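You operate a simulated robot arm through the tools that you are given. There is no shell and no other tool. Be economical: measure what you need, move in short steps, check, and stop when the job is done.

Carry out the task below with a simulated two-armed robot. There is one attempt and no reset: what you move stays moved.

TASK
Put both scones on the cream plate and grind sugar for them to the red line or a little over.
Fine: hold the mill while you crank, then stand it in the glass dish.

Only the result counts: the job must be done as asked and must still hold three seconds after the hand-in. Knocking over, shifting, dropping, spilling or breaking anything else fails it.

THE ROBOT
Two 7-joint arms with two-finger parallel grippers on one trunk, on a base that drives. Base frame: it is fixed to the floor where the robot stands at the start and does not move with it; the origin is under the middle of the robot, x ahead of it, y to its left, z up. Lengths are in m, angles in degrees, forces in N, time in s.
The left shoulder is at the start at [0.07, 0.133, 1.076], the right one opposite. With the tool pointing down near the work surface each hand reaches from about 0.1 to 0.64 m from the robot's upright axis, wherever it stands, measured 20 degrees to its own side. Places, roughly: mill crank [0.3, -0.4, 0.8]; glass dish [0.5, -0.1, 0.7]. Payload 1.57 kg a hand.
Tool frame (each hand has its own): the origin (TCP) lies between the finger pads and is the grasp point; the fingertips stand 0.03 m ahead of it; z points along the fingers, y is the line along which they close. Largest opening 0.08 m; finger width 0.017, thickness 0.012; the body of the gripper, 0.04 by 0.082 m, starts 0.08 m behind the TCP.
Orientation is told as [roll, pitch, yaw] about the base's x, y, z axes, in that order, counted from this pose: with the fingers straight down and closing along the base's y, the tool's x points along the base's -x, its y along +y and its z along -z.

THE INTERFACE
- The arms move only by the tool servo_tool. It takes "left_targets", "right_targets" or both (then of equal length, played together; a hand with none holds still); each is a list of rows, each an object of numbers (a shift or turn left out is 0, a gripper value left out holds the last): "wx", "wy", "wz": the turn, a rotation vector about the tool's x, y, z in units of 4 degrees (1.0 is 4 degrees); "x", "y", "z": the shift along the tool's x, y, z in units of 40 mm (1.0 is 40 mm); "jaw": the closure in counts, from 0 (fully open) to 255 (shut). In form: [{"wx": .., "wy": .., "wz": .., "x": .., "y": .., "z": .., "jaw": ..}, ...]. A call has 1 to 20 rows; each row shifts and turns the commanded pose from where the row before left it, along the tool's axes as they then stand. A call with a number of a shift or a turn outside -1 to 1 is refused whole. Each row takes 0.2 s and may step no farther than 0.05 m and 8.6 degrees from the row before; otherwise, or with a gripper value out of range, the whole call is refused. Where a pose cannot be reached the arm comes as near as it can. A force on the tool above 60 N (or 10 N above the force at the start of the call, whichever is more), or a blocked arm, ends the call early, and 0.2 s more pass. The fingers move at their own pace (about 0.153 m/s each) and stop on an object; they squeeze with about 43 N. The grip force told is the motor's: it shows also when the fingers shut on nothing. Time passes only in rows, and 0.2 s behind the last, so rows that do not move let the fingers close. It gives the time, the measured TCP pose, the force on the tool (base axes), the opening and the grip force at its end, in the units of the frame above (readings bear some noise), and new pictures: "show" is both (left out), scene, wrist or none (wrist: the cameras of the hands that moved).
- Cameras (640 x 400 px; columns grow to the right, rows downward): "scene" is now at [0.1223, -0.0449, 1.2984]; the picture's right is [-0.52, -0.86, 0.00], its down [-0.55, 0.33, -0.77] and it looks along [0.66, -0.40, -0.64] (base axes); focal length 214 px, centre (320, 200). "left" rides on the left gripper at [0.072, 0.007, -0.122] in its tool frame; the picture's right is [-0.09, 1.00, 0.00], its down [-0.84, -0.08, -0.54] and it looks along [-0.54, -0.05, 0.84] (tool axes); focal length 238 px, centre (320, 200). "right" rides on the right gripper at [0.072, -0.007, -0.122] in its tool frame; the picture's right is [0.09, 1.00, 0.00], its down [-0.84, 0.08, -0.54] and it looks along [-0.54, 0.05, 0.84] (tool axes); focal length 238 px, centre (320, 200). There is no depth. A picture from a camera that has moved, and an enlarged one, comes with that camera's place and axes in the base frame and with its lens.
- raise_lower(by): slides the trunk up (or, below 0, down) by that many m; the arms and the scene camera ride with it, the base frame stays. It gives what a move gives, with no picture.
- steer(legs): drives the robot by 1 to 6 legs, each [ahead, left, turn to the left] in m, m and degrees, along the robot's own axes; the way and the turn of a leg run together, so that a leg with both is an arc; at most 1.5 m and 180 degrees a leg. The arms and the cameras ride along, it lands a little off, and it stops where it bumps. It gives what a move gives, and a new picture of the scene camera.
- pan_tilt(pan, tilt): turns the head with the scene camera to pan (to the left, within 86 degrees either way) and tilt (down, from -29 to 69), counted from straight ahead of the robot. It gives what a move gives, and a new picture of the scene camera.
- close_up(camera, box): a new picture of the part [left, top, right, bottom] of that camera's present view, enlarged. No time passes.
- sign_off(): hands the job in; it is judged then, once.

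Work in short steps. Places have to be worked out from the pictures, the camera data and where the tool is seen: move nearer, look again, correct. Check each grasp and each placing, and mend what went wrong. You have 120 turns and 170 pictures in all, those below and enlarged ones among them. Open the grippers and draw the arms clear of the work before you hand the job in, unless the task says otherwise; then end with one line.

The tools are called after "Emit:" as a command line: name --argument value ..., lists and objects as JSON in quotes. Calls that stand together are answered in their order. servo_tool: Moves the arms, as the interface text tells. Its arguments: {"type":"object","properties":{"left_targets":{"type":"array","items":{"type":"object","properties":{"wx":{"type":"number"},"wy":{"type":"number"},"wz":{"type":"number"},"x":{"type":"number"},"y":{"type":"number"},"z":{"type":"number"},"jaw":{"type":"number"}}}},"right_targets":{"type":"array","items":{"type":"object","properties":{"wx":{"type":"number"},"wy":{"type":"number"},"wz":{"type":"number"},"x":{"type":"number"},"y":{"type":"number"},"z":{"type":"number"},"jaw":{"type":"number"}}}},"show":{"type":"string","enum":["both","scene","wrist","none"]}},"required":[]} The other tools are called the same way: raise_lower (by) slides the trunk up or down; steer (legs) drives the base; pan_tilt (pan, tilt) turns the head that bears the scene camera; close_up (camera, box) takes an enlarged picture of a part of a camera's view; sign_off () hands the job in.

At the start:

```text
t: 0.0
left_tool_pos: [0.3854, -0.0576, 1.116]
left_tool_rot: [-0.1, 0.0, 0.1]
left_contact_force: [0.2, 0.6, 0.3]
left_gripper_width: 0.0798
left_grasp_force: 0.0
right_tool_pos: [0.3436, -0.3832, 1.0544]
right_tool_rot: [0.0, 0.0, 0.0]
right_contact_force: [0.2, -0.5, 0.3]
right_gripper_width: 0.0801
right_grasp_force: 0.0
trunk travel left (down, up): [-0.65, 0.29]
robot x, y, heading: [0.0036, -0.0009, 0.2]
head pan, tilt: [-31.1, 40.1]
```

scene: 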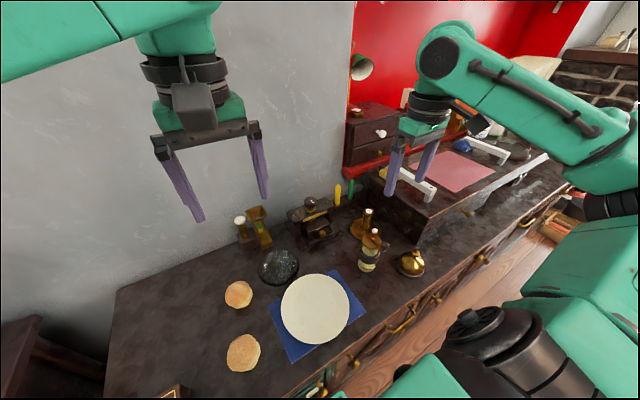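
right: 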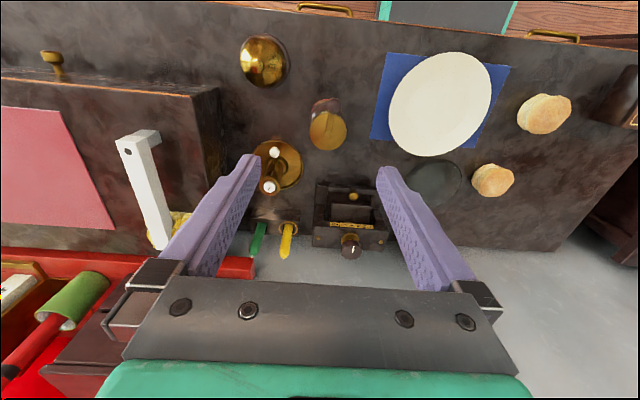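
left: 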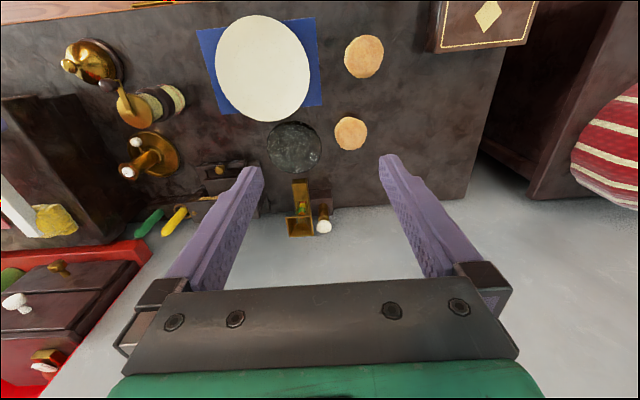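

The scene shows two scones, a plate on a blue napkin, a glass dish and several gadgets. I enlarge to identify the mill and the red line.

Emit:
close_up --camera "scene" --box '[220, 170, 460, 320]'

Emit:
close_up --camera "right" --box '[220, 80, 420, 270]'

Emit:
close_up --camera "left" --box '[50, 20, 350, 250]'

```text
2.67 times, centred on (340, 245) of scene
camera zoom: at [0.1223, -0.0449, 1.2984], right [-0.52, -0.86, 0.0], down [-0.55, 0.33, -0.77], along [0.66, -0.4, -0.64], focal length 572 px, centre (267, 80)
```

zoom: 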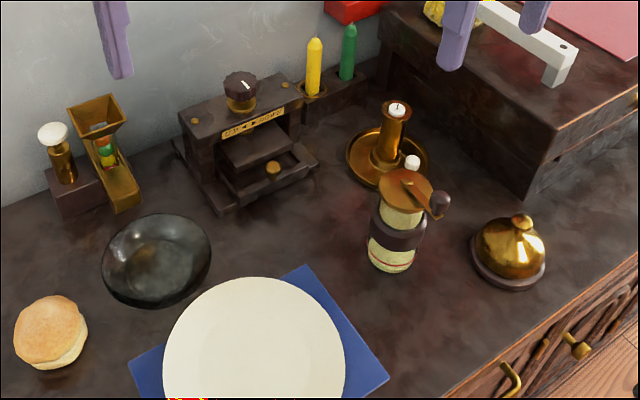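

```text
2.11 times, centred on (320, 175) of right
camera zoom: at [0.2716, -0.3903, 1.1752], right [-0.09, 1.0, 0.0], down [0.84, 0.08, 0.54], along [0.54, 0.05, -0.84], focal length 502 px, centre (320, 253)
```

zoom: 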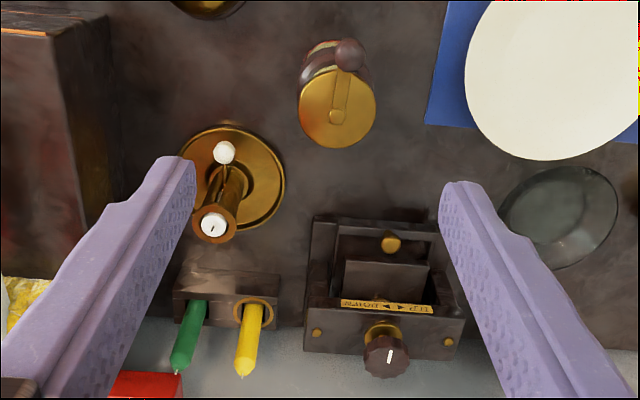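

```text
1.74 times, centred on (200, 135) of left
camera zoom: at [0.314, -0.0518, 1.2385], right [0.09, 1.0, 0.0], down [0.84, -0.07, 0.54], along [0.54, -0.05, -0.84], focal length 414 px, centre (529, 313)
```

zoom: 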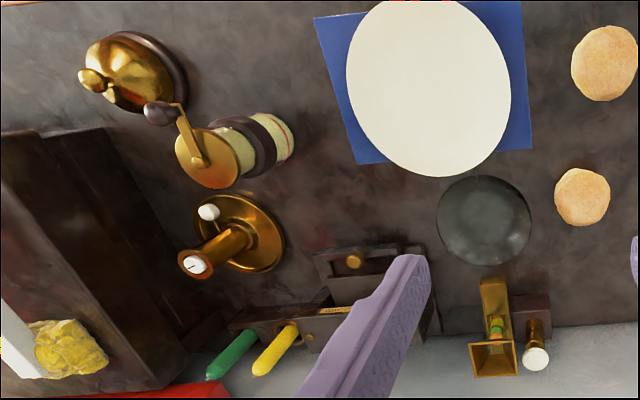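

Estimates: mill axis at (.375,-.369) with its top at .826, and the crank knob near (.334,-.367,.855). The plate is about (.347,-.167), the dish (.51,-.13), and the scones (.48,0) and (.34,.025). I bring the left hand above the far scone to refine its position.

Emit:
servo_tool --left_targets '[{"x": -0.34, "y": 0.19, "z": 0.95}, {"x": -0.34, "y": 0.19, "z": 0.95}, {"x": -0.34, "y": 0.19, "z": 0.95}, {"x": -0.34, "y": 0.19, "z": 0.95}, {"x": -0.34, "y": 0.19, "z": 0.95}, {"x": -0.34, "y": 0.19, "z": 0.95}]'

```text
t: 1.4
left_tool_pos: [0.4691, -0.0119, 0.8885]
left_tool_rot: [-0.1, 0.1, 0.1]
left_contact_force: [0.4, 0.3, 0.1]
left_gripper_width: 0.0801
left_grasp_force: 0.0
right_tool_pos: [0.3436, -0.3846, 1.0532]
right_tool_rot: [0.0, 0.1, 0.0]
right_contact_force: [0.0, 0.7, -0.1]
right_gripper_width: 0.08
right_grasp_force: 0.2
trunk travel left (down, up): [-0.65, 0.29]
robot x, y, heading: [0.001, -0.001, -0.3]
head pan, tilt: [-31.1, 40.1]
camera scene: at [0.1234, -0.0446, 1.2984], right [-0.52, -0.86, 0.0], down [-0.55, 0.33, -0.76], along [0.65, -0.4, -0.64], focal length 214 px, centre (320, 200)
camera left: at [0.3972, -0.0054, 1.0119], right [0.09, 1.0, 0.0], down [0.84, -0.07, 0.54], along [0.54, -0.05, -0.84], focal length 238 px, centre (320, 200)
```

scene: 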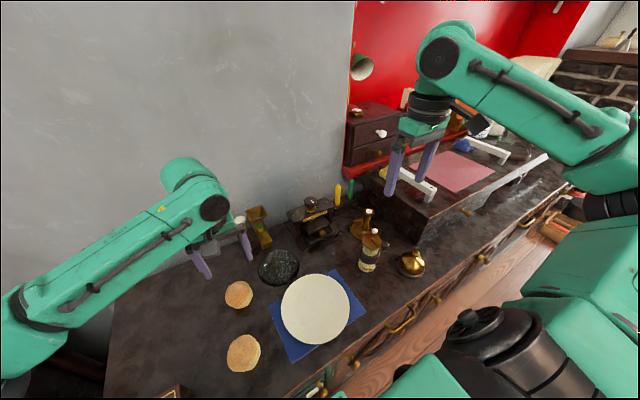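
left: 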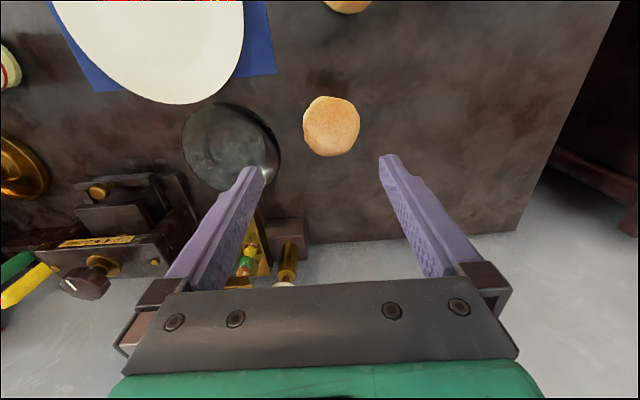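

Scone A's centre comes out at about (.475, 0), width ~.067. I shift over it and come down to z≈.80 to check the straddle.

Emit:
servo_tool --left_targets '[{"x": -0.15, "y": 0.3, "z": 0.7}, {"x": 0, "y": 0, "z": 0.9}, {"z": 0.6}]' --show "wrist"

```text
t: 2.2
left_tool_pos: [0.4737, -0.0014, 0.7994]
left_tool_rot: [-0.2, 0.0, 0.2]
left_contact_force: [-0.4, 0.6, -0.5]
left_gripper_width: 0.0799
left_grasp_force: 0.1
right_tool_pos: [0.3444, -0.3835, 1.0538]
right_tool_rot: [0.0, 0.1, 0.0]
right_contact_force: [0.8, 0.5, -0.6]
right_gripper_width: 0.0799
right_grasp_force: 0.0
trunk travel left (down, up): [-0.65, 0.29]
robot x, y, heading: [-0.0036, -0.0024, -0.1]
head pan, tilt: [-31.1, 40.1]
camera left: at [0.4017, 0.0042, 0.9225], right [0.09, 1.0, 0.0], down [0.84, -0.07, 0.54], along [0.54, -0.05, -0.84], focal length 238 px, centre (320, 200)
```

left: 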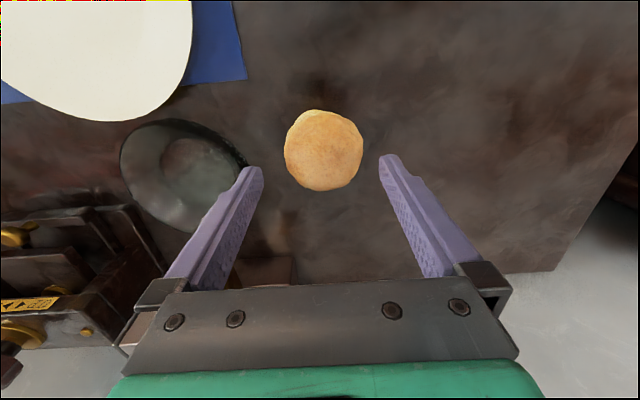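

Scone is centred between the fingers, and the dish rim is 2 cm clear. I descend to TCP z≈.739 and close.

Emit:
servo_tool --left_targets '[{"y": 0.05, "z": 0.75}, {"z": 0.75}, {}, {"jaw": 255}, {}, {}]' --show "wrist"

```text
t: 3.6
left_tool_pos: [0.4724, -0.0013, 0.7406]
left_tool_rot: [-0.1, 0.0, 0.1]
left_contact_force: [0.5, -0.8, -0.2]
left_gripper_width: 0.0652
left_grasp_force: 43.0
right_tool_pos: [0.3427, -0.3841, 1.0526]
right_tool_rot: [0.0, 0.0, 0.0]
right_contact_force: [-0.7, -0.3, 0.1]
right_gripper_width: 0.0799
right_grasp_force: 0.0
trunk travel left (down, up): [-0.65, 0.29]
robot x, y, heading: [-0.0046, 0.0004, -0.1]
head pan, tilt: [-31.1, 40.1]
camera left: at [0.4005, 0.0055, 0.8626], right [0.09, 1.0, 0.0], down [0.84, -0.07, 0.54], along [0.54, -0.05, -0.84], focal length 238 px, centre (320, 200)
```

left: 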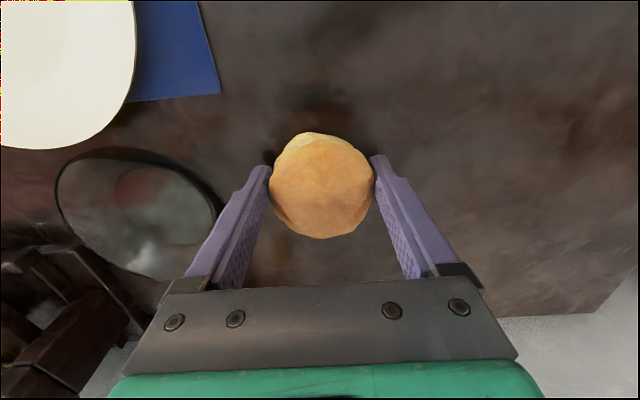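

Grasped at 65 mm width. I lift 8 cm and carry it over the near half of the plate.

Emit:
servo_tool --left_targets '[{"z": -1}, {"z": -1}, {"x": 0.73, "y": -0.69}, {"x": 0.73, "y": -0.69}, {"x": 0.73, "y": -0.69}, {"x": 0.73, "y": -0.69}, {"x": 0.73, "y": -0.69}, {"x": 0.73, "y": -0.69}, {}]'

```text
t: 5.6
left_tool_pos: [0.2991, -0.1623, 0.8191]
left_tool_rot: [-0.2, 0.1, 0.1]
left_contact_force: [-0.6, 0.2, -0.3]
left_gripper_width: 0.0646
left_grasp_force: 43.1
right_tool_pos: [0.3449, -0.3835, 1.0537]
right_tool_rot: [0.0, 0.0, -0.1]
right_contact_force: [1.0, -0.1, -0.1]
right_gripper_width: 0.0803
right_grasp_force: 0.0
trunk travel left (down, up): [-0.65, 0.29]
robot x, y, heading: [-0.0035, 0.0003, 0.2]
head pan, tilt: [-31.1, 40.1]
camera scene: at [0.1229, -0.0442, 1.2984], right [-0.52, -0.86, 0.0], down [-0.55, 0.33, -0.77], along [0.65, -0.4, -0.64], focal length 214 px, centre (320, 200)
camera left: at [0.2284, -0.157, 0.9415], right [0.09, 1.0, 0.0], down [0.84, -0.07, 0.54], along [0.54, -0.05, -0.84], focal length 238 px, centre (320, 200)
```

scene: 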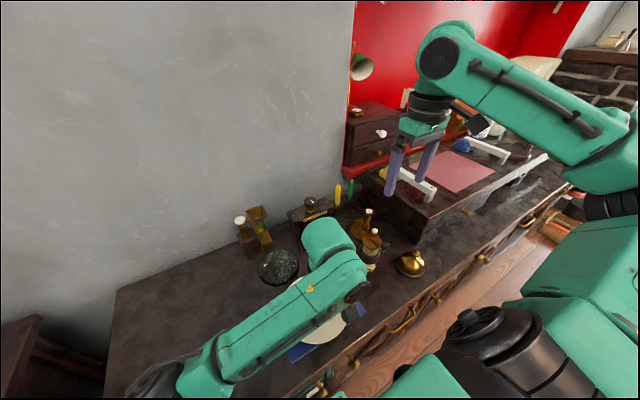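
left: 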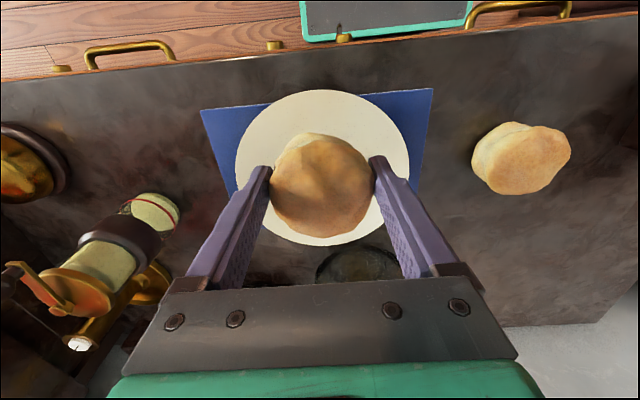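

Plate centre is about (.354,-.164), r .093. I shift 6 mm ahead and lower gently until contact.

Emit:
servo_tool --left_targets '[{"x": -0.15, "z": 0.8}, {"z": 0.75}, {"z": 0.1}, {}]' --show "wrist"

```text
t: 6.6
left_tool_pos: [0.3039, -0.1635, 0.7553]
left_tool_rot: [-0.3, -0.1, 0.2]
left_contact_force: [1.9, 0.9, 6.4]
left_gripper_width: 0.0648
left_grasp_force: 42.5
right_tool_pos: [0.3439, -0.3836, 1.0539]
right_tool_rot: [0.1, 0.0, -0.1]
right_contact_force: [1.0, -0.7, -0.4]
right_gripper_width: 0.0797
right_grasp_force: 0.1
trunk travel left (down, up): [-0.65, 0.29]
robot x, y, heading: [0.0019, 0.0034, -0.2]
head pan, tilt: [-31.1, 40.1]
camera left: at [0.2323, -0.1572, 0.8777], right [0.09, 1.0, 0.0], down [0.84, -0.07, 0.54], along [0.54, -0.05, -0.84], focal length 238 px, centre (320, 200)
```

left: 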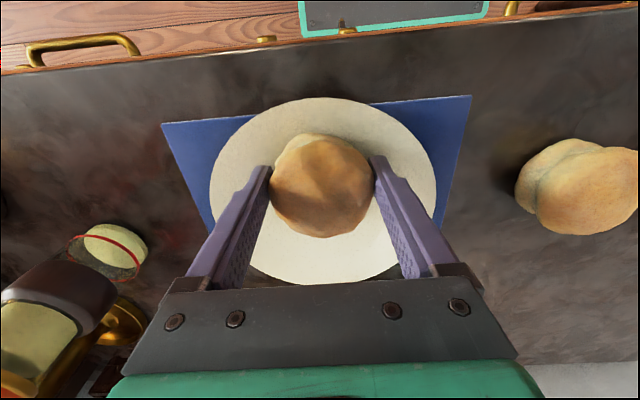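

Contact of 6 N: the scone rests on the plate. I open and rise.

Emit:
servo_tool --left_targets '[{"jaw": 0}, {}, {"z": -0.8}, {"z": -1}, {"z": -1}]' --show "wrist"

```text
t: 7.8
left_tool_pos: [0.3035, -0.1646, 0.8684]
left_tool_rot: [-0.1, -0.1, 0.1]
left_contact_force: [0.3, -0.3, 0.6]
left_gripper_width: 0.08
left_grasp_force: 0.1
right_tool_pos: [0.3427, -0.383, 1.053]
right_tool_rot: [0.0, 0.0, -0.1]
right_contact_force: [-0.5, -0.4, -0.4]
right_gripper_width: 0.0801
right_grasp_force: 0.0
trunk travel left (down, up): [-0.65, 0.29]
robot x, y, heading: [0.0014, -0.003, -0.1]
head pan, tilt: [-31.1, 40.1]
camera left: at [0.232, -0.1578, 0.9912], right [0.09, 1.0, 0.0], down [0.84, -0.08, 0.54], along [0.54, -0.05, -0.84], focal length 238 px, centre (320, 200)
```

left: 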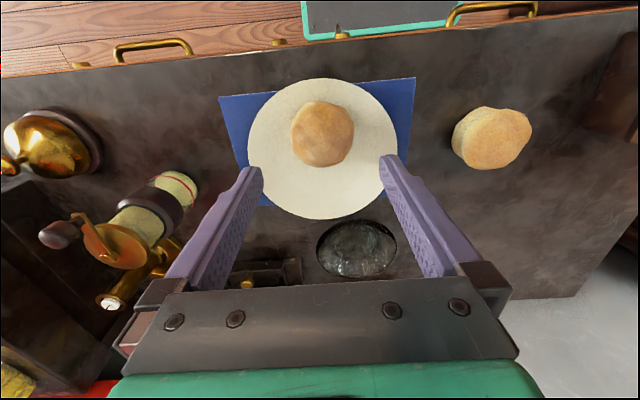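

Scone A sits on the plate. Now I raise the left hand and swing it to horizontal, pointing -y with the wrist camera upward, for a side hold of the mill.

Emit:
servo_tool --left_targets '[{"z": -0.9, "x": -0.8}, {"z": -0.9, "x": -0.8}, {"wx": 1, "wy": 1, "wz": -1}, {"wx": 1, "wy": 1, "wz": -1}, {"wx": 1, "wy": 1, "wz": -1}, {"wx": 1, "wy": 1, "wz": -1}, {"wx": 1, "wy": 1, "wz": -1}, {"wx": 1, "wy": 1, "wz": -1}, {"wx": 1, "wy": 1, "wz": -1}, {"wx": 1, "wy": 1, "wz": -1}, {"wx": 1, "wy": 1, "wz": -1}, {"wx": 1, "wy": 1, "wz": -1}, {"wx": 1, "wy": 1, "wz": -1}, {"wx": 1, "wy": 1, "wz": -1}, {"wx": 1, "wy": 1, "wz": -1}]'

```text
t: 11.0
left_tool_pos: [0.369, -0.1653, 0.9386]
left_tool_rot: [-36.4, 65.8, 36.2]
left_contact_force: [0.6, -0.3, 0.9]
left_gripper_width: 0.0801
left_grasp_force: 0.1
right_tool_pos: [0.3424, -0.3829, 1.0539]
right_tool_rot: [0.0, 0.0, 0.0]
right_contact_force: [0.0, -0.3, 1.2]
right_gripper_width: 0.08
right_grasp_force: 0.2
trunk travel left (down, up): [-0.65, 0.29]
robot x, y, heading: [-0.0023, -0.0021, -0.1]
head pan, tilt: [-31.1, 40.1]
camera scene: at [0.122, -0.0446, 1.2985], right [-0.52, -0.86, 0.0], down [-0.55, 0.33, -0.77], along [0.66, -0.4, -0.64], focal length 214 px, centre (320, 200)
camera left: at [0.368, -0.069, 1.0433], right [-0.88, 0.35, -0.33], down [0.48, 0.67, -0.57], along [0.02, -0.65, -0.76], focal length 238 px, centre (320, 200)
```

scene: 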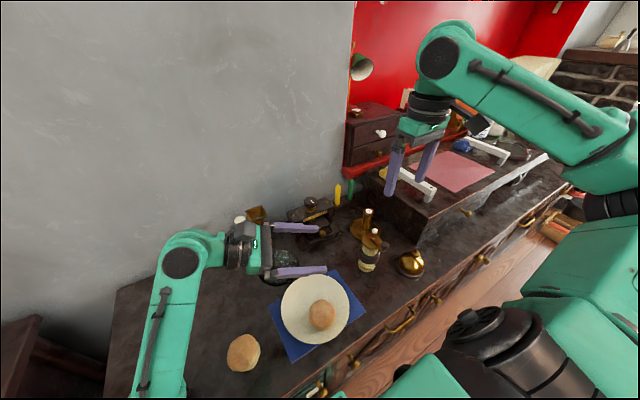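
left: 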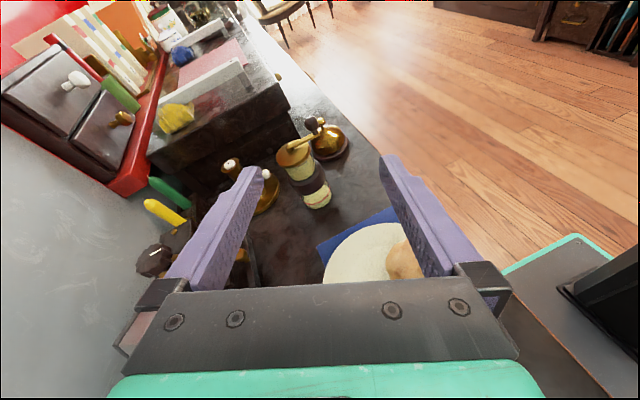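

The swing goes smoothly; I finish it with the last 30 degrees.

Emit:
servo_tool --left_targets '[{"wx": 1, "wy": 1, "wz": -1}, {"wx": 1, "wy": 1, "wz": -1}, {"wx": 1, "wy": 1, "wz": -1}, {"wx": 1, "wy": 1, "wz": -1}, {"wx": 0.32, "wy": 0.32, "wz": -0.32}, {}]'

```text
t: 12.4
left_tool_pos: [0.3689, -0.1658, 0.9387]
left_tool_rot: [153.3, 89.9, -116.6]
left_contact_force: [-0.2, 0.1, 0.6]
left_gripper_width: 0.0797
left_grasp_force: 0.0
right_tool_pos: [0.3426, -0.3842, 1.0532]
right_tool_rot: [0.0, 0.0, 0.0]
right_contact_force: [0.2, 0.0, -0.2]
right_gripper_width: 0.08
right_grasp_force: 0.1
trunk travel left (down, up): [-0.65, 0.29]
robot x, y, heading: [0.0027, 0.0021, 0.1]
head pan, tilt: [-31.1, 40.1]
camera scene: at [0.1223, -0.0448, 1.2984], right [-0.52, -0.86, 0.0], down [-0.55, 0.33, -0.77], along [0.66, -0.4, -0.64], focal length 214 px, centre (320, 200)
camera left: at [0.361, -0.0427, 1.0108], right [-1.0, 0.0, -0.09], down [0.07, 0.54, -0.84], along [0.05, -0.84, -0.54], focal length 238 px, centre (320, 200)
```

scene: 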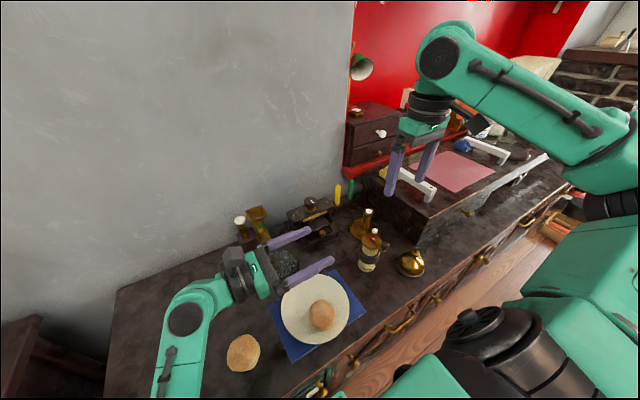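
left: 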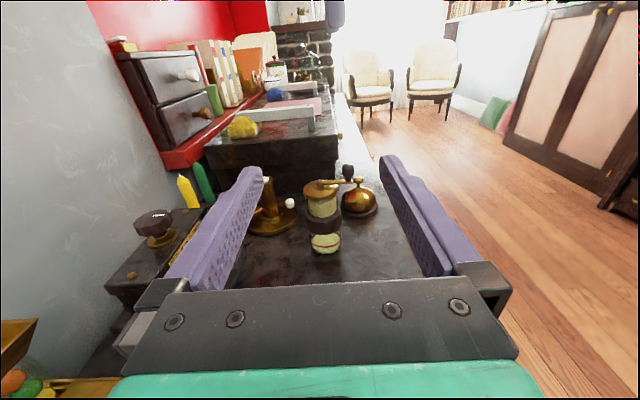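

The hand points -y, horizontal. I tilt it 12° downward for wrist clearance and bring it in front of the mill at band height, y≈-.27.

Emit:
servo_tool --left_targets '[{"wy": -1}, {"wy": -1}, {"wy": -1}, {"x": -0.695, "y": -0.025, "z": 0.68}, {"x": -0.695, "y": -0.025, "z": 0.68}, {"x": -0.695, "y": -0.025, "z": 0.68}, {"x": -0.695, "y": -0.025, "z": 0.68}, {"x": -0.695, "y": -0.025, "z": 0.68}, {}]'

```text
t: 14.2
left_tool_pos: [0.3738, -0.2474, 0.7611]
left_tool_rot: [3.3, 76.2, 94.3]
left_contact_force: [1.0, -1.4, 38.1]
left_gripper_width: 0.0799
left_grasp_force: 0.0
right_tool_pos: [0.34, -0.3827, 1.0547]
right_tool_rot: [-0.1, -0.1, 0.0]
right_contact_force: [0.2, -0.4, 0.4]
right_gripper_width: 0.0801
right_grasp_force: 0.1
trunk travel left (down, up): [-0.65, 0.29]
robot x, y, heading: [-0.0027, 0.0003, 0.1]
head pan, tilt: [-31.1, 40.1]
stopped in row 9 (left hand): the force on the tool passed its limit (the readings are from after the stop); the commanded pose is now the measured one
camera scene: at [0.1195, -0.0438, 1.2995], right [-0.52, -0.86, 0.0], down [-0.55, 0.33, -0.77], along [0.66, -0.4, -0.64], focal length 214 px, centre (320, 200)
camera left: at [0.366, -0.1456, 0.8597], right [-1.0, 0.0, -0.08], down [0.05, 0.73, -0.68], along [0.05, -0.69, -0.73], focal length 238 px, centre (320, 200)
```

scene: 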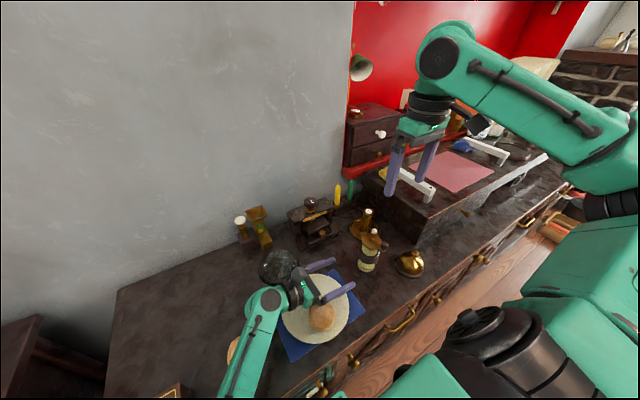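
left: 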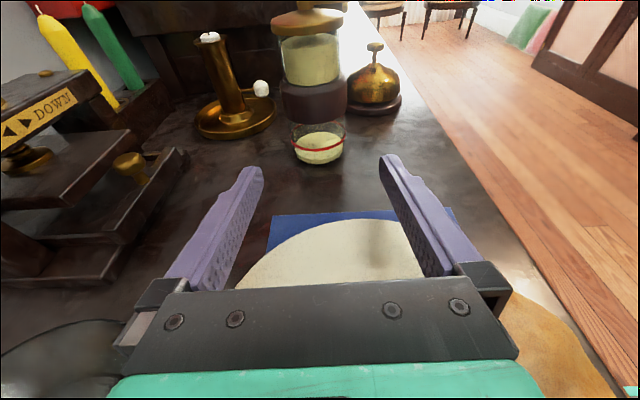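

Something under the wrist pushes up with 38 N. I lift away at once and check what was touched.

Emit:
servo_tool --left_targets '[{"x": 0.5}, {"x": 1}, {"x": 1}]'

Emit:
close_up --camera "scene" --box '[200, 220, 380, 390]'

```text
t: 15.2
left_tool_pos: [0.3856, -0.2283, 0.7873]
left_tool_rot: [3.3, 67.8, 95.8]
left_contact_force: [0.2, -0.3, -0.4]
left_gripper_width: 0.0799
left_grasp_force: 0.1
right_tool_pos: [0.3426, -0.3822, 1.0535]
right_tool_rot: [0.0, 0.1, 0.0]
right_contact_force: [0.0, -0.3, -0.9]
right_gripper_width: 0.08
right_grasp_force: 0.0
trunk travel left (down, up): [-0.65, 0.29]
robot x, y, heading: [0.0008, 0.0001, 0.2]
head pan, tilt: [-31.1, 40.1]
stopped in row 3 (left hand): the arm was blocked; the commanded pose is now the measured one
camera scene: at [0.1225, -0.0447, 1.2984], right [-0.52, -0.86, 0.0], down [-0.55, 0.33, -0.77], along [0.66, -0.4, -0.64], focal length 214 px, centre (320, 200)
camera left: at [0.3772, -0.1426, 0.9007], right [-1.0, -0.01, -0.06], down [0.03, 0.82, -0.57], along [0.06, -0.57, -0.82], focal length 238 px, centre (320, 200)
```

scene: 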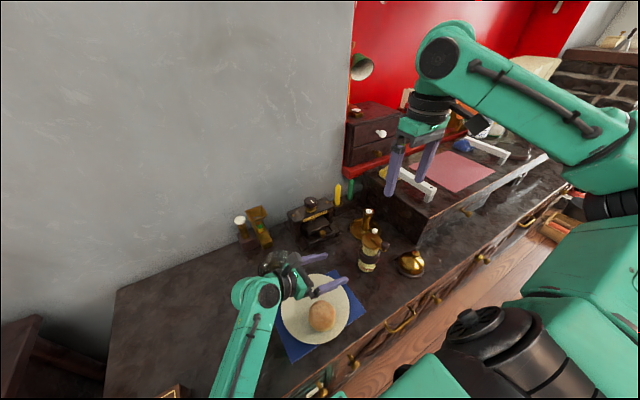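
left: 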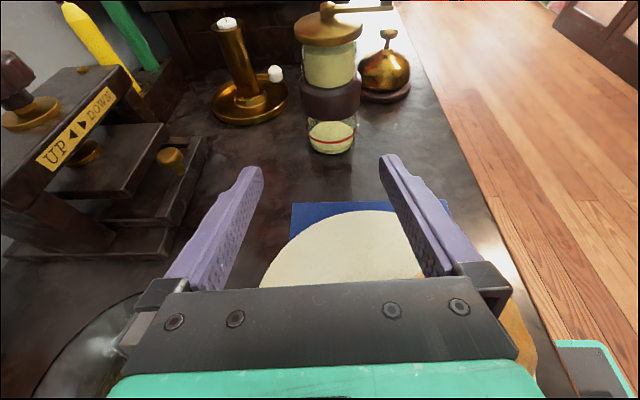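

```text
2.35 times, centred on (290, 305) of scene
camera zoom: at [0.1225, -0.0447, 1.2984], right [-0.52, -0.86, 0.0], down [-0.55, 0.33, -0.77], along [0.66, -0.4, -0.64], focal length 505 px, centre (391, -47)
```

zoom: 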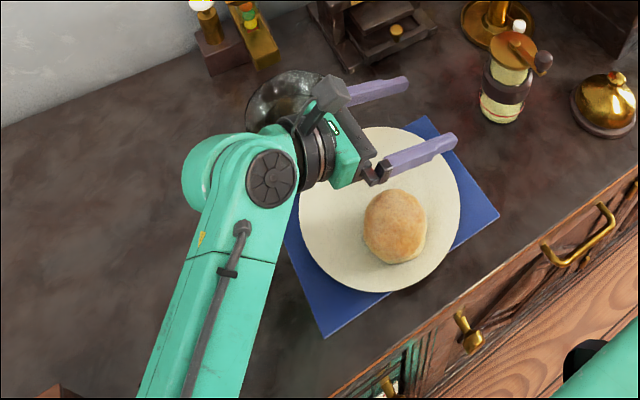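

The arm is near a limit and the wrist low. I back away along +y and upward, undoing the path.

Emit:
servo_tool --left_targets '[{"z": -0.6, "x": 0.2}, {"z": -0.6, "x": 0.4}, {"z": -0.6, "x": 0.6}, {"z": -0.6, "x": 0.6}]'

```text
t: 16.2
left_tool_pos: [0.3856, -0.1681, 0.8924]
left_tool_rot: [3.3, 68.0, 95.7]
left_contact_force: [-0.2, 1.1, -0.5]
left_gripper_width: 0.08
left_grasp_force: 0.0
right_tool_pos: [0.3426, -0.3846, 1.0533]
right_tool_rot: [0.0, 0.0, -0.1]
right_contact_force: [0.4, 0.7, 0.0]
right_gripper_width: 0.08
right_grasp_force: 0.1
trunk travel left (down, up): [-0.65, 0.29]
robot x, y, heading: [0.0023, -0.0004, -0.1]
head pan, tilt: [-31.1, 40.1]
camera scene: at [0.1223, -0.0445, 1.2984], right [-0.52, -0.86, 0.0], down [-0.55, 0.33, -0.77], along [0.66, -0.4, -0.64], focal length 214 px, centre (320, 200)
camera left: at [0.3767, -0.082, 1.0055], right [-1.0, -0.01, -0.06], down [0.03, 0.82, -0.57], along [0.06, -0.57, -0.82], focal length 238 px, centre (320, 200)
```

scene: 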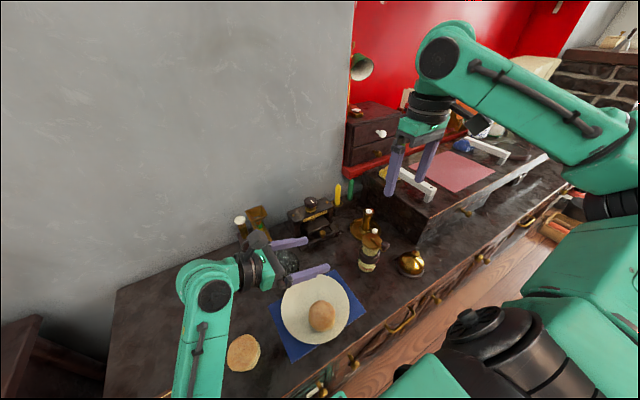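
left: 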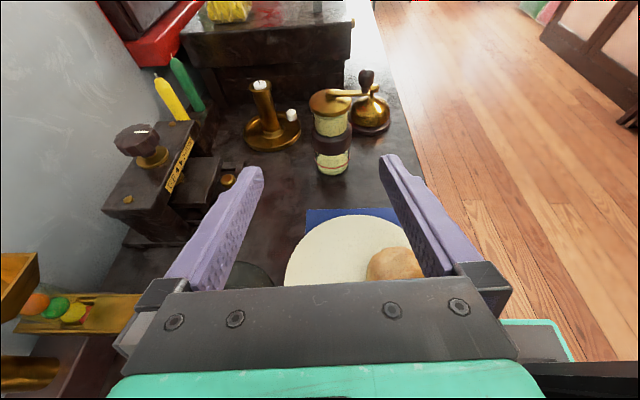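

Nothing has shifted. I suspect a low elbow hit the table edge, so I raise the trunk 0.15 m and look at the left elbow.

Emit:
raise_lower --by 0.15

Emit:
pan_tilt --pan 5 --tilt 55

```text
t: 18.0
left_tool_pos: [0.3843, -0.1684, 1.0417]
left_tool_rot: [3.2, 68.0, 95.5]
left_contact_force: [-1.1, -0.9, 0.1]
left_gripper_width: 0.08
left_grasp_force: 0.0
right_tool_pos: [0.3438, -0.3832, 1.2043]
right_tool_rot: [0.1, 0.1, 0.0]
right_contact_force: [0.0, -0.1, -0.8]
right_gripper_width: 0.0799
right_grasp_force: 0.0
trunk travel left (down, up): [-0.8, 0.14]
robot x, y, heading: [0.0019, 0.0014, -0.0]
head pan, tilt: [-31.1, 40.1]
```

```text
t: 19.0
left_tool_pos: [0.3853, -0.169, 1.042]
left_tool_rot: [3.2, 68.0, 95.6]
left_contact_force: [0.5, -0.1, -0.2]
left_gripper_width: 0.0801
left_grasp_force: 0.0
right_tool_pos: [0.344, -0.3838, 1.2027]
right_tool_rot: [0.0, 0.0, 0.0]
right_contact_force: [-0.3, 0.8, -0.9]
right_gripper_width: 0.0798
right_grasp_force: 0.1
trunk travel left (down, up): [-0.8, 0.14]
robot x, y, heading: [-0.0019, 0.0019, 0.1]
head pan, tilt: [5.0, 55.0]
camera scene: at [0.1215, 0.0052, 1.4279], right [0.09, -1.0, 0.0], down [-0.82, -0.07, -0.57], along [0.57, 0.05, -0.82], focal length 214 px, centre (320, 200)
```

scene: 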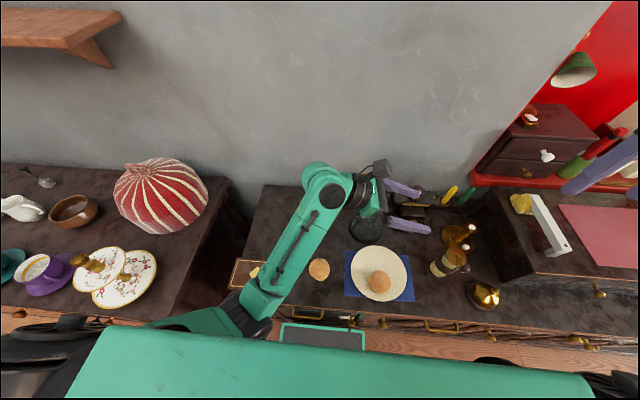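

The elbow had been low beside a box at the table's left edge. With the trunk higher I restore the tilt to 12° and come down part of the way, watching pose accuracy.

Emit:
servo_tool --left_targets '[{"wy": 0.8}, {"wy": 0.8}, {"wy": 0.8}, {"x": -0.756, "y": 0.034, "z": 0.45}, {"x": -0.756, "y": 0.034, "z": 0.45}, {"x": -0.756, "y": 0.034, "z": 0.45}, {"x": -0.756, "y": 0.034, "z": 0.45}, {"x": -0.756, "y": 0.034, "z": 0.45}]'

```text
t: 20.8
left_tool_pos: [0.3745, -0.2096, 0.8574]
left_tool_rot: [7.4, 75.7, 100.0]
left_contact_force: [0.4, 0.4, -0.4]
left_gripper_width: 0.0801
left_grasp_force: 0.0
right_tool_pos: [0.3427, -0.3832, 1.2027]
right_tool_rot: [0.0, 0.0, 0.1]
right_contact_force: [0.3, -0.5, -0.1]
right_gripper_width: 0.0801
right_grasp_force: 0.1
trunk travel left (down, up): [-0.8, 0.14]
robot x, y, heading: [-0.0004, 0.0019, 0.1]
head pan, tilt: [5.0, 55.0]
camera scene: at [0.1218, 0.0053, 1.4278], right [0.09, -1.0, 0.0], down [-0.82, -0.07, -0.57], along [0.57, 0.05, -0.82], focal length 214 px, centre (320, 200)
camera left: at [0.3657, -0.1101, 0.9585], right [-1.0, -0.03, -0.06], down [0.02, 0.73, -0.68], along [0.06, -0.68, -0.73], focal length 238 px, centre (320, 200)
```

scene: 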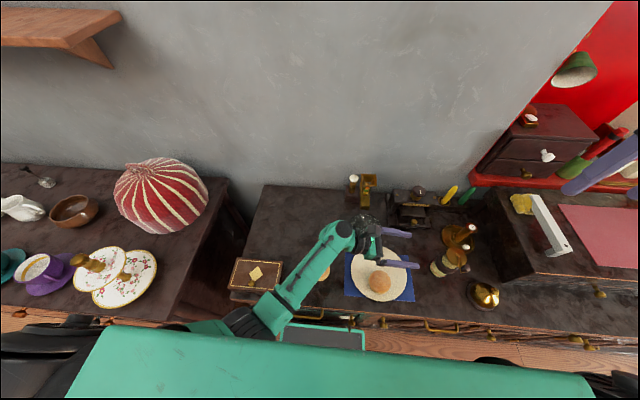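
left: 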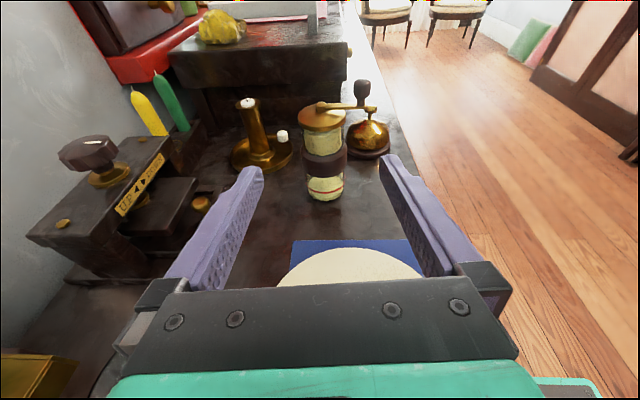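

Accurate so far. I continue to the hold height in front of the mill, slowly.

Emit:
servo_tool --left_targets '[{"x": -0.5}, {"x": -0.5, "z": 0.3}, {"x": -0.45, "z": 0.4}, {"x": -0.24, "z": 0.5}, {"z": 0.5}]'

```text
t: 21.6
left_tool_pos: [0.3808, -0.1715, 0.7659]
left_tool_rot: [8.4, 71.7, 102.7]
left_contact_force: [-3.6, -6.1, 16.5]
left_gripper_width: 0.0801
left_grasp_force: 0.0
right_tool_pos: [0.3399, -0.3856, 1.2042]
right_tool_rot: [0.1, -0.1, 0.0]
right_contact_force: [-0.9, 0.1, -0.3]
right_gripper_width: 0.0799
right_grasp_force: 0.1
trunk travel left (down, up): [-0.8, 0.14]
robot x, y, heading: [0.0043, -0.0004, -0.0]
head pan, tilt: [5.0, 55.0]
stopped in row 4 (left hand): the force on the tool passed its limit (the readings are from after the stop); the commanded pose is now the measured one
camera scene: at [0.1171, 0.0051, 1.4284], right [0.09, -1.0, 0.0], down [-0.81, -0.07, -0.58], along [0.57, 0.05, -0.82], focal length 214 px, centre (320, 200)
camera left: at [0.3703, -0.0792, 0.8735], right [-1.0, -0.05, -0.04], down [-0.02, 0.78, -0.63], along [0.07, -0.63, -0.78], focal length 238 px, centre (320, 200)
```

scene: 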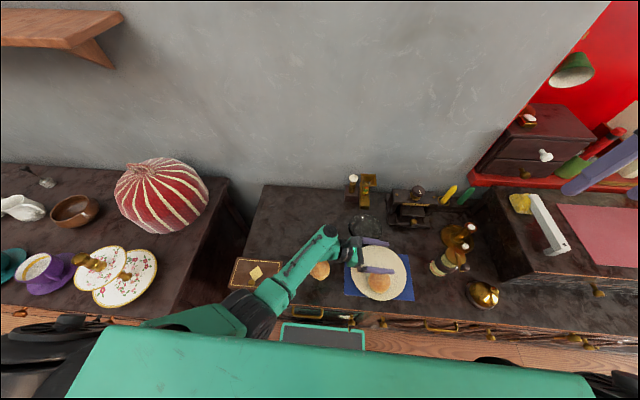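
left: 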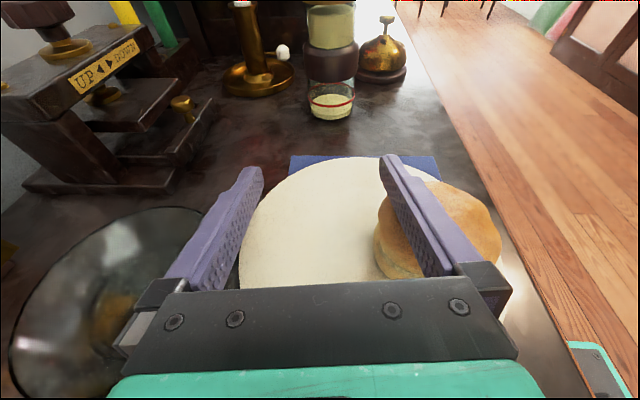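

The open finger is over scone A; the pure −y approach is bad. I retreat up, and will move scone A to the far part of the plate with the right hand and hold the mill diagonally instead.

Emit:
servo_tool --left_targets '[{"x": 0.3}, {"x": 0.6, "z": -0.2}, {"x": 0.8, "z": -0.6}, {"x": 0.8, "z": -0.8}, {"x": 0.8, "z": -0.8}, {"x": 0.8, "z": -0.8}]'

Emit:
pan_tilt --pan -25 --tilt 50

```text
t: 23.0
left_tool_pos: [0.3855, -0.1016, 0.9582]
left_tool_rot: [9.1, 71.3, 103.4]
left_contact_force: [0.0, -0.2, -0.2]
left_gripper_width: 0.0802
left_grasp_force: 0.0
right_tool_pos: [0.3437, -0.3837, 1.2029]
right_tool_rot: [-0.1, 0.0, -0.1]
right_contact_force: [0.4, 0.4, -0.4]
right_gripper_width: 0.0802
right_grasp_force: 0.0
trunk travel left (down, up): [-0.8, 0.14]
robot x, y, heading: [0.0006, -0.0017, -0.1]
head pan, tilt: [5.0, 55.0]
camera scene: at [0.1215, 0.0061, 1.4278], right [0.09, -1.0, 0.0], down [-0.82, -0.07, -0.57], along [0.57, 0.05, -0.82], focal length 214 px, centre (320, 200)
camera left: at [0.3772, -0.0094, 1.0664], right [-1.0, -0.05, -0.04], down [-0.02, 0.78, -0.63], along [0.06, -0.62, -0.78], focal length 238 px, centre (320, 200)
```

scene: 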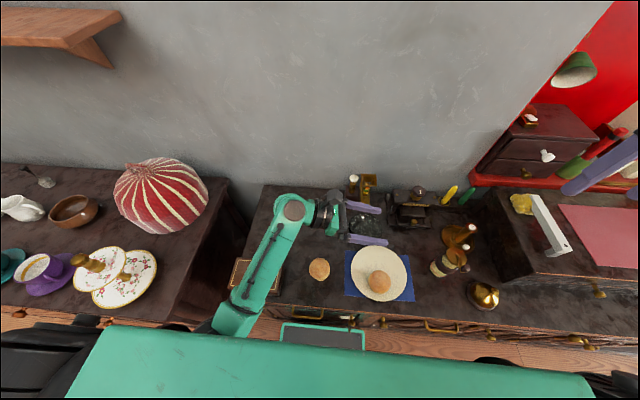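
left: 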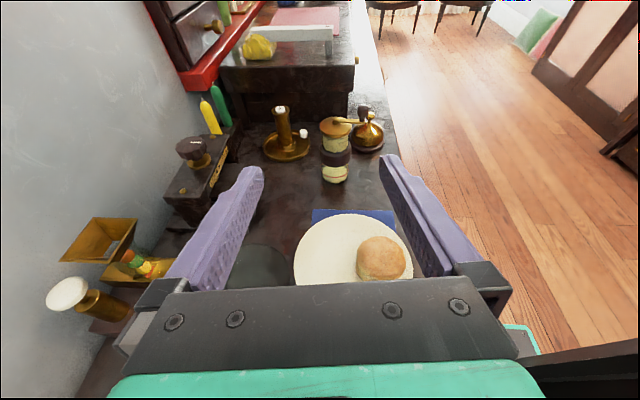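

```text
t: 24.0
left_tool_pos: [0.3858, -0.1042, 0.9591]
left_tool_rot: [8.9, 71.4, 103.1]
left_contact_force: [0.4, -0.1, 0.1]
left_gripper_width: 0.0798
left_grasp_force: 0.1
right_tool_pos: [0.3431, -0.3846, 1.2027]
right_tool_rot: [0.0, 0.1, 0.0]
right_contact_force: [-0.3, 0.0, -0.8]
right_gripper_width: 0.0798
right_grasp_force: 0.0
trunk travel left (down, up): [-0.8, 0.14]
robot x, y, heading: [0.0017, -0.0014, 0.2]
head pan, tilt: [-25.0, 50.0]
camera scene: at [0.1195, -0.0336, 1.4343], right [-0.42, -0.91, 0.0], down [-0.69, 0.32, -0.64], along [0.58, -0.27, -0.77], focal length 214 px, centre (320, 200)
```

scene: 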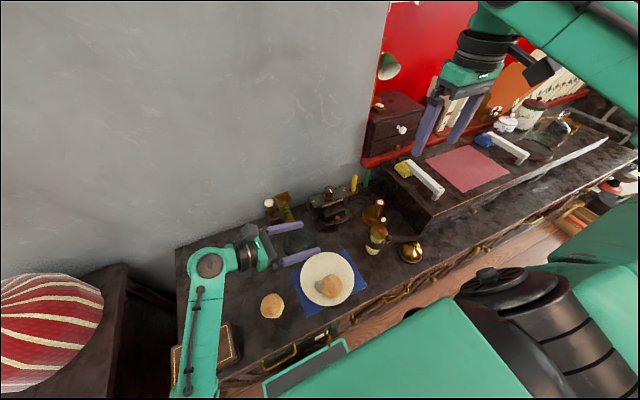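

Everything is still in place. I draw the left hand back and bring the right hand above scone A.

Emit:
servo_tool --left_targets '[{"z": -1}, {"z": -1}, {"z": -1}, {"z": -0.5}, {}, {}, {}, {}, {}]' --right_targets '[{"x": 0.109, "y": 0.61, "z": 0.84}, {"x": 0.109, "y": 0.61, "z": 0.84}, {"x": 0.109, "y": 0.61, "z": 0.84}, {"x": 0.109, "y": 0.61, "z": 0.84}, {"x": 0.109, "y": 0.61, "z": 0.84}, {"x": 0.109, "y": 0.61, "z": 0.84}, {"x": 0.109, "y": 0.61, "z": 0.84}, {"x": 0.109, "y": 0.61, "z": 0.84}, {"x": 0.109, "y": 0.61, "z": 0.84}]'

```text
t: 26.0
left_tool_pos: [0.3755, 0.0326, 1.0028]
left_tool_rot: [8.9, 71.2, 103.2]
left_contact_force: [-0.1, 1.0, 0.8]
left_gripper_width: 0.08
left_grasp_force: 0.1
right_tool_pos: [0.3253, -0.2806, 1.0616]
right_tool_rot: [0.0, 0.1, 0.0]
right_contact_force: [0.7, -0.6, -0.2]
right_gripper_width: 0.0799
right_grasp_force: 0.0
right hand out of reach, approached as far as the arm can: row 5, 6, 7, 8, 9
trunk travel left (down, up): [-0.8, 0.14]
robot x, y, heading: [0.0014, -0.0017, 0.0]
head pan, tilt: [-25.0, 50.0]
camera scene: at [0.1196, -0.0338, 1.4343], right [-0.42, -0.91, 0.0], down [-0.69, 0.32, -0.64], along [0.58, -0.27, -0.77], focal length 214 px, centre (320, 200)
camera right: at [0.254, -0.287, 1.1834], right [-0.09, 1.0, 0.0], down [0.84, 0.08, 0.54], along [0.54, 0.05, -0.84], focal length 238 px, centre (320, 200)
camera left: at [0.3671, 0.1252, 1.1108], right [-1.0, -0.05, -0.04], down [-0.02, 0.78, -0.63], along [0.06, -0.62, -0.78], focal length 238 px, centre (320, 200)
```

scene: 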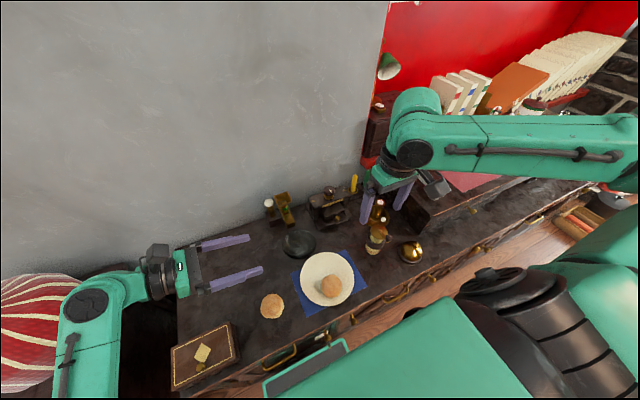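
right: 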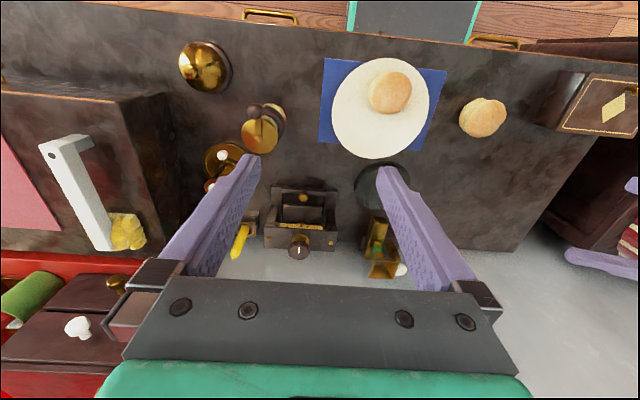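
left: 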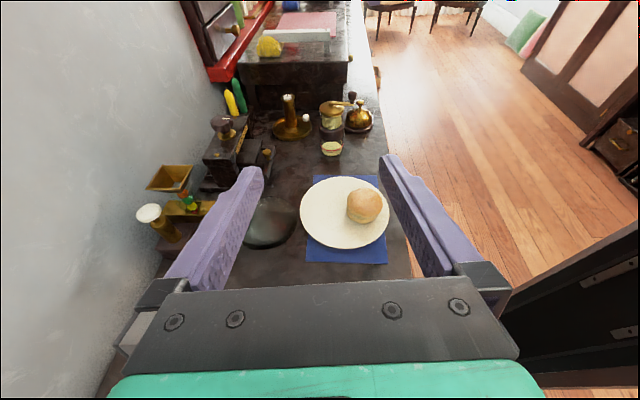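

The right arm is too folded so close in. I'll back the base off 0.1 m to give both arms room and lower the trunk by 0.08.

Emit:
steer --legs '[[-0.1, 0, 0]]'

Emit:
raise_lower --by -0.08

```text
t: 27.1
left_tool_pos: [0.2769, 0.0329, 1.0025]
left_tool_rot: [8.9, 71.3, 103.2]
left_contact_force: [-0.4, 0.1, -0.3]
left_gripper_width: 0.0801
left_grasp_force: 0.1
right_tool_pos: [0.2253, -0.2795, 1.0606]
right_tool_rot: [0.1, 0.2, 0.0]
right_contact_force: [0.2, 0.6, 0.0]
right_gripper_width: 0.0798
right_grasp_force: 0.1
trunk travel left (down, up): [-0.8, 0.14]
robot x, y, heading: [-0.1012, 0.0018, 0.1]
head pan, tilt: [-25.0, 50.0]
camera scene: at [0.0209, -0.0335, 1.4342], right [-0.42, -0.91, 0.0], down [-0.69, 0.32, -0.64], along [0.58, -0.27, -0.77], focal length 214 px, centre (320, 200)
```

scene: 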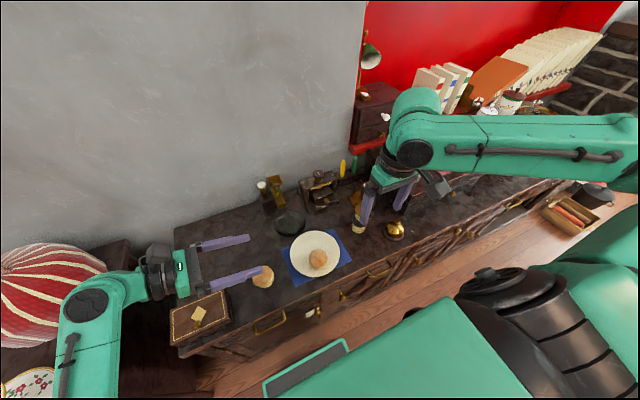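

```text
t: 28.3
left_tool_pos: [0.2738, 0.0326, 0.9231]
left_tool_rot: [8.8, 71.2, 103.1]
left_contact_force: [1.6, 0.9, -0.2]
left_gripper_width: 0.0799
left_grasp_force: 0.1
right_tool_pos: [0.2245, -0.2806, 0.9813]
right_tool_rot: [0.1, 0.1, 0.1]
right_contact_force: [-0.7, 0.3, 0.1]
right_gripper_width: 0.08
right_grasp_force: 0.0
trunk travel left (down, up): [-0.72, 0.22]
robot x, y, heading: [-0.1012, -0.0001, 0.1]
head pan, tilt: [-25.0, 50.0]
```

Now the right hand goes to above scone A from the new stance.

Emit:
servo_tool --right_targets '[{"x": -0.5, "y": 0.7, "z": 0.5}, {"x": -0.5, "y": 0.7, "z": 0.7}, {"x": -0.5, "y": 0.7, "z": 0.7}, {"x": -0.5, "y": 0.7, "z": 0.7}, {}]'

```text
t: 29.5
left_tool_pos: [0.2748, 0.0331, 0.9237]
left_tool_rot: [8.7, 71.3, 102.9]
left_contact_force: [0.2, -0.7, 0.1]
left_gripper_width: 0.08
left_grasp_force: 0.1
right_tool_pos: [0.3028, -0.1681, 0.8772]
right_tool_rot: [0.1, 0.0, 0.1]
right_contact_force: [-0.3, -0.7, 0.9]
right_gripper_width: 0.0797
right_grasp_force: 0.1
trunk travel left (down, up): [-0.72, 0.22]
robot x, y, heading: [-0.1031, -0.003, -0.0]
head pan, tilt: [-25.0, 50.0]
camera scene: at [0.0179, -0.0341, 1.3544], right [-0.42, -0.91, 0.0], down [-0.69, 0.32, -0.64], along [0.58, -0.27, -0.77], focal length 214 px, centre (320, 200)
camera right: at [0.2315, -0.1745, 0.999], right [-0.09, 1.0, 0.0], down [0.84, 0.08, 0.54], along [0.54, 0.05, -0.84], focal length 238 px, centre (320, 200)
```

scene: 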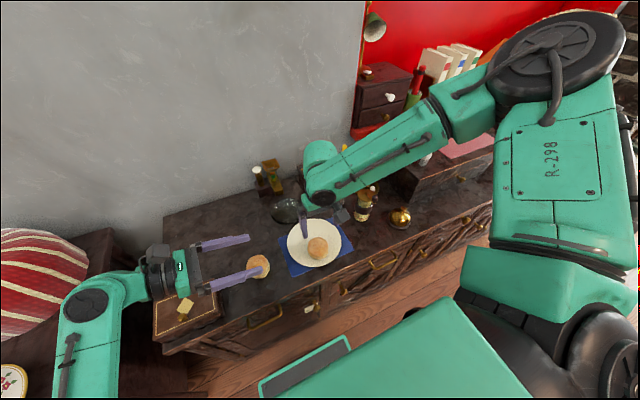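
right: 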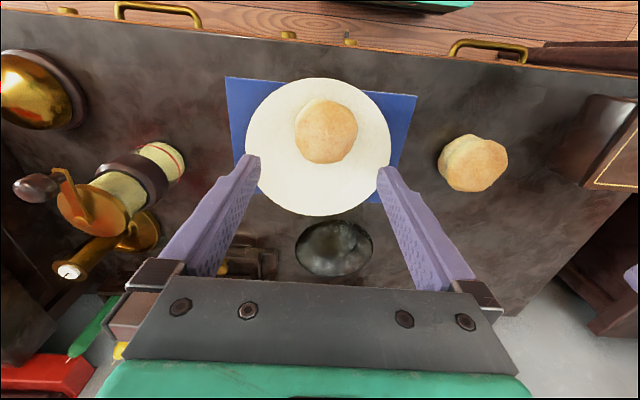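

Scone A is at about (.305,-.162). I correct 6 mm in y, descend and grip.

Emit:
servo_tool --right_targets '[{"x": -0.05, "y": 0.16, "z": 0.7}, {"z": 0.8}, {"z": 0.8}, {"z": 0.7}, {}, {"jaw": 255}, {}, {}, {"z": -0.5}, {"z": -0.5}]' --show "wrist"

```text
t: 31.7
left_tool_pos: [0.2764, 0.033, 0.9229]
left_tool_rot: [8.9, 71.3, 103.0]
left_contact_force: [0.1, 0.1, -0.5]
left_gripper_width: 0.0799
left_grasp_force: 0.0
right_tool_pos: [0.2972, -0.1735, 0.8167]
right_tool_rot: [0.1, 0.1, -0.1]
right_contact_force: [0.0, 0.1, -0.5]
right_gripper_width: 0.0635
right_grasp_force: 43.1
right hand out of reach, approached as far as the arm can: row 4
trunk travel left (down, up): [-0.72, 0.22]
robot x, y, heading: [-0.097, 0.0016, 0.1]
head pan, tilt: [-25.0, 50.0]
camera right: at [0.2262, -0.1791, 0.9375], right [-0.09, 1.0, 0.0], down [0.84, 0.08, 0.54], along [0.54, 0.05, -0.84], focal length 238 px, centre (320, 200)
```

right: 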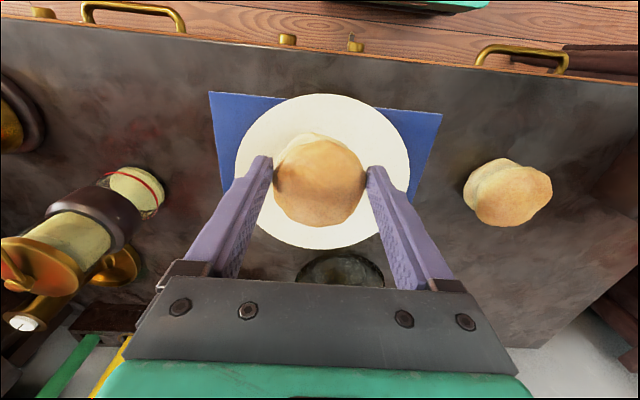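

Held. I carry scone A to the far part of the plate at (.385,-.185) and lower until contact.

Emit:
servo_tool --right_targets '[{"x": -0.75, "y": -0.1}, {"x": -0.75, "y": -0.1}, {"x": -0.7, "y": -0.1}, {"z": 0.4}, {"z": 0.4}, {}]' --show "wrist"

```text
t: 33.1
left_tool_pos: [0.2758, 0.0327, 0.9232]
left_tool_rot: [8.9, 71.3, 103.1]
left_contact_force: [-0.1, 0.8, -0.2]
left_gripper_width: 0.0801
left_grasp_force: 0.1
right_tool_pos: [0.3635, -0.1996, 0.8046]
right_tool_rot: [-0.1, 0.1, 0.0]
right_contact_force: [0.2, -0.5, -1.6]
right_gripper_width: 0.0634
right_grasp_force: 42.9
right hand out of reach, approached as far as the arm can: row 3, 4, 5
trunk travel left (down, up): [-0.72, 0.22]
robot x, y, heading: [-0.0986, 0.0023, 0.0]
head pan, tilt: [-25.0, 50.0]
camera right: at [0.2919, -0.2058, 0.9266], right [-0.09, 1.0, 0.0], down [0.84, 0.08, 0.54], along [0.54, 0.05, -0.84], focal length 238 px, centre (320, 200)
```

right: 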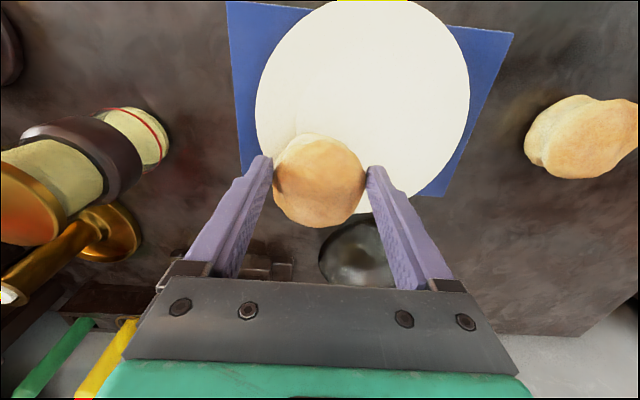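

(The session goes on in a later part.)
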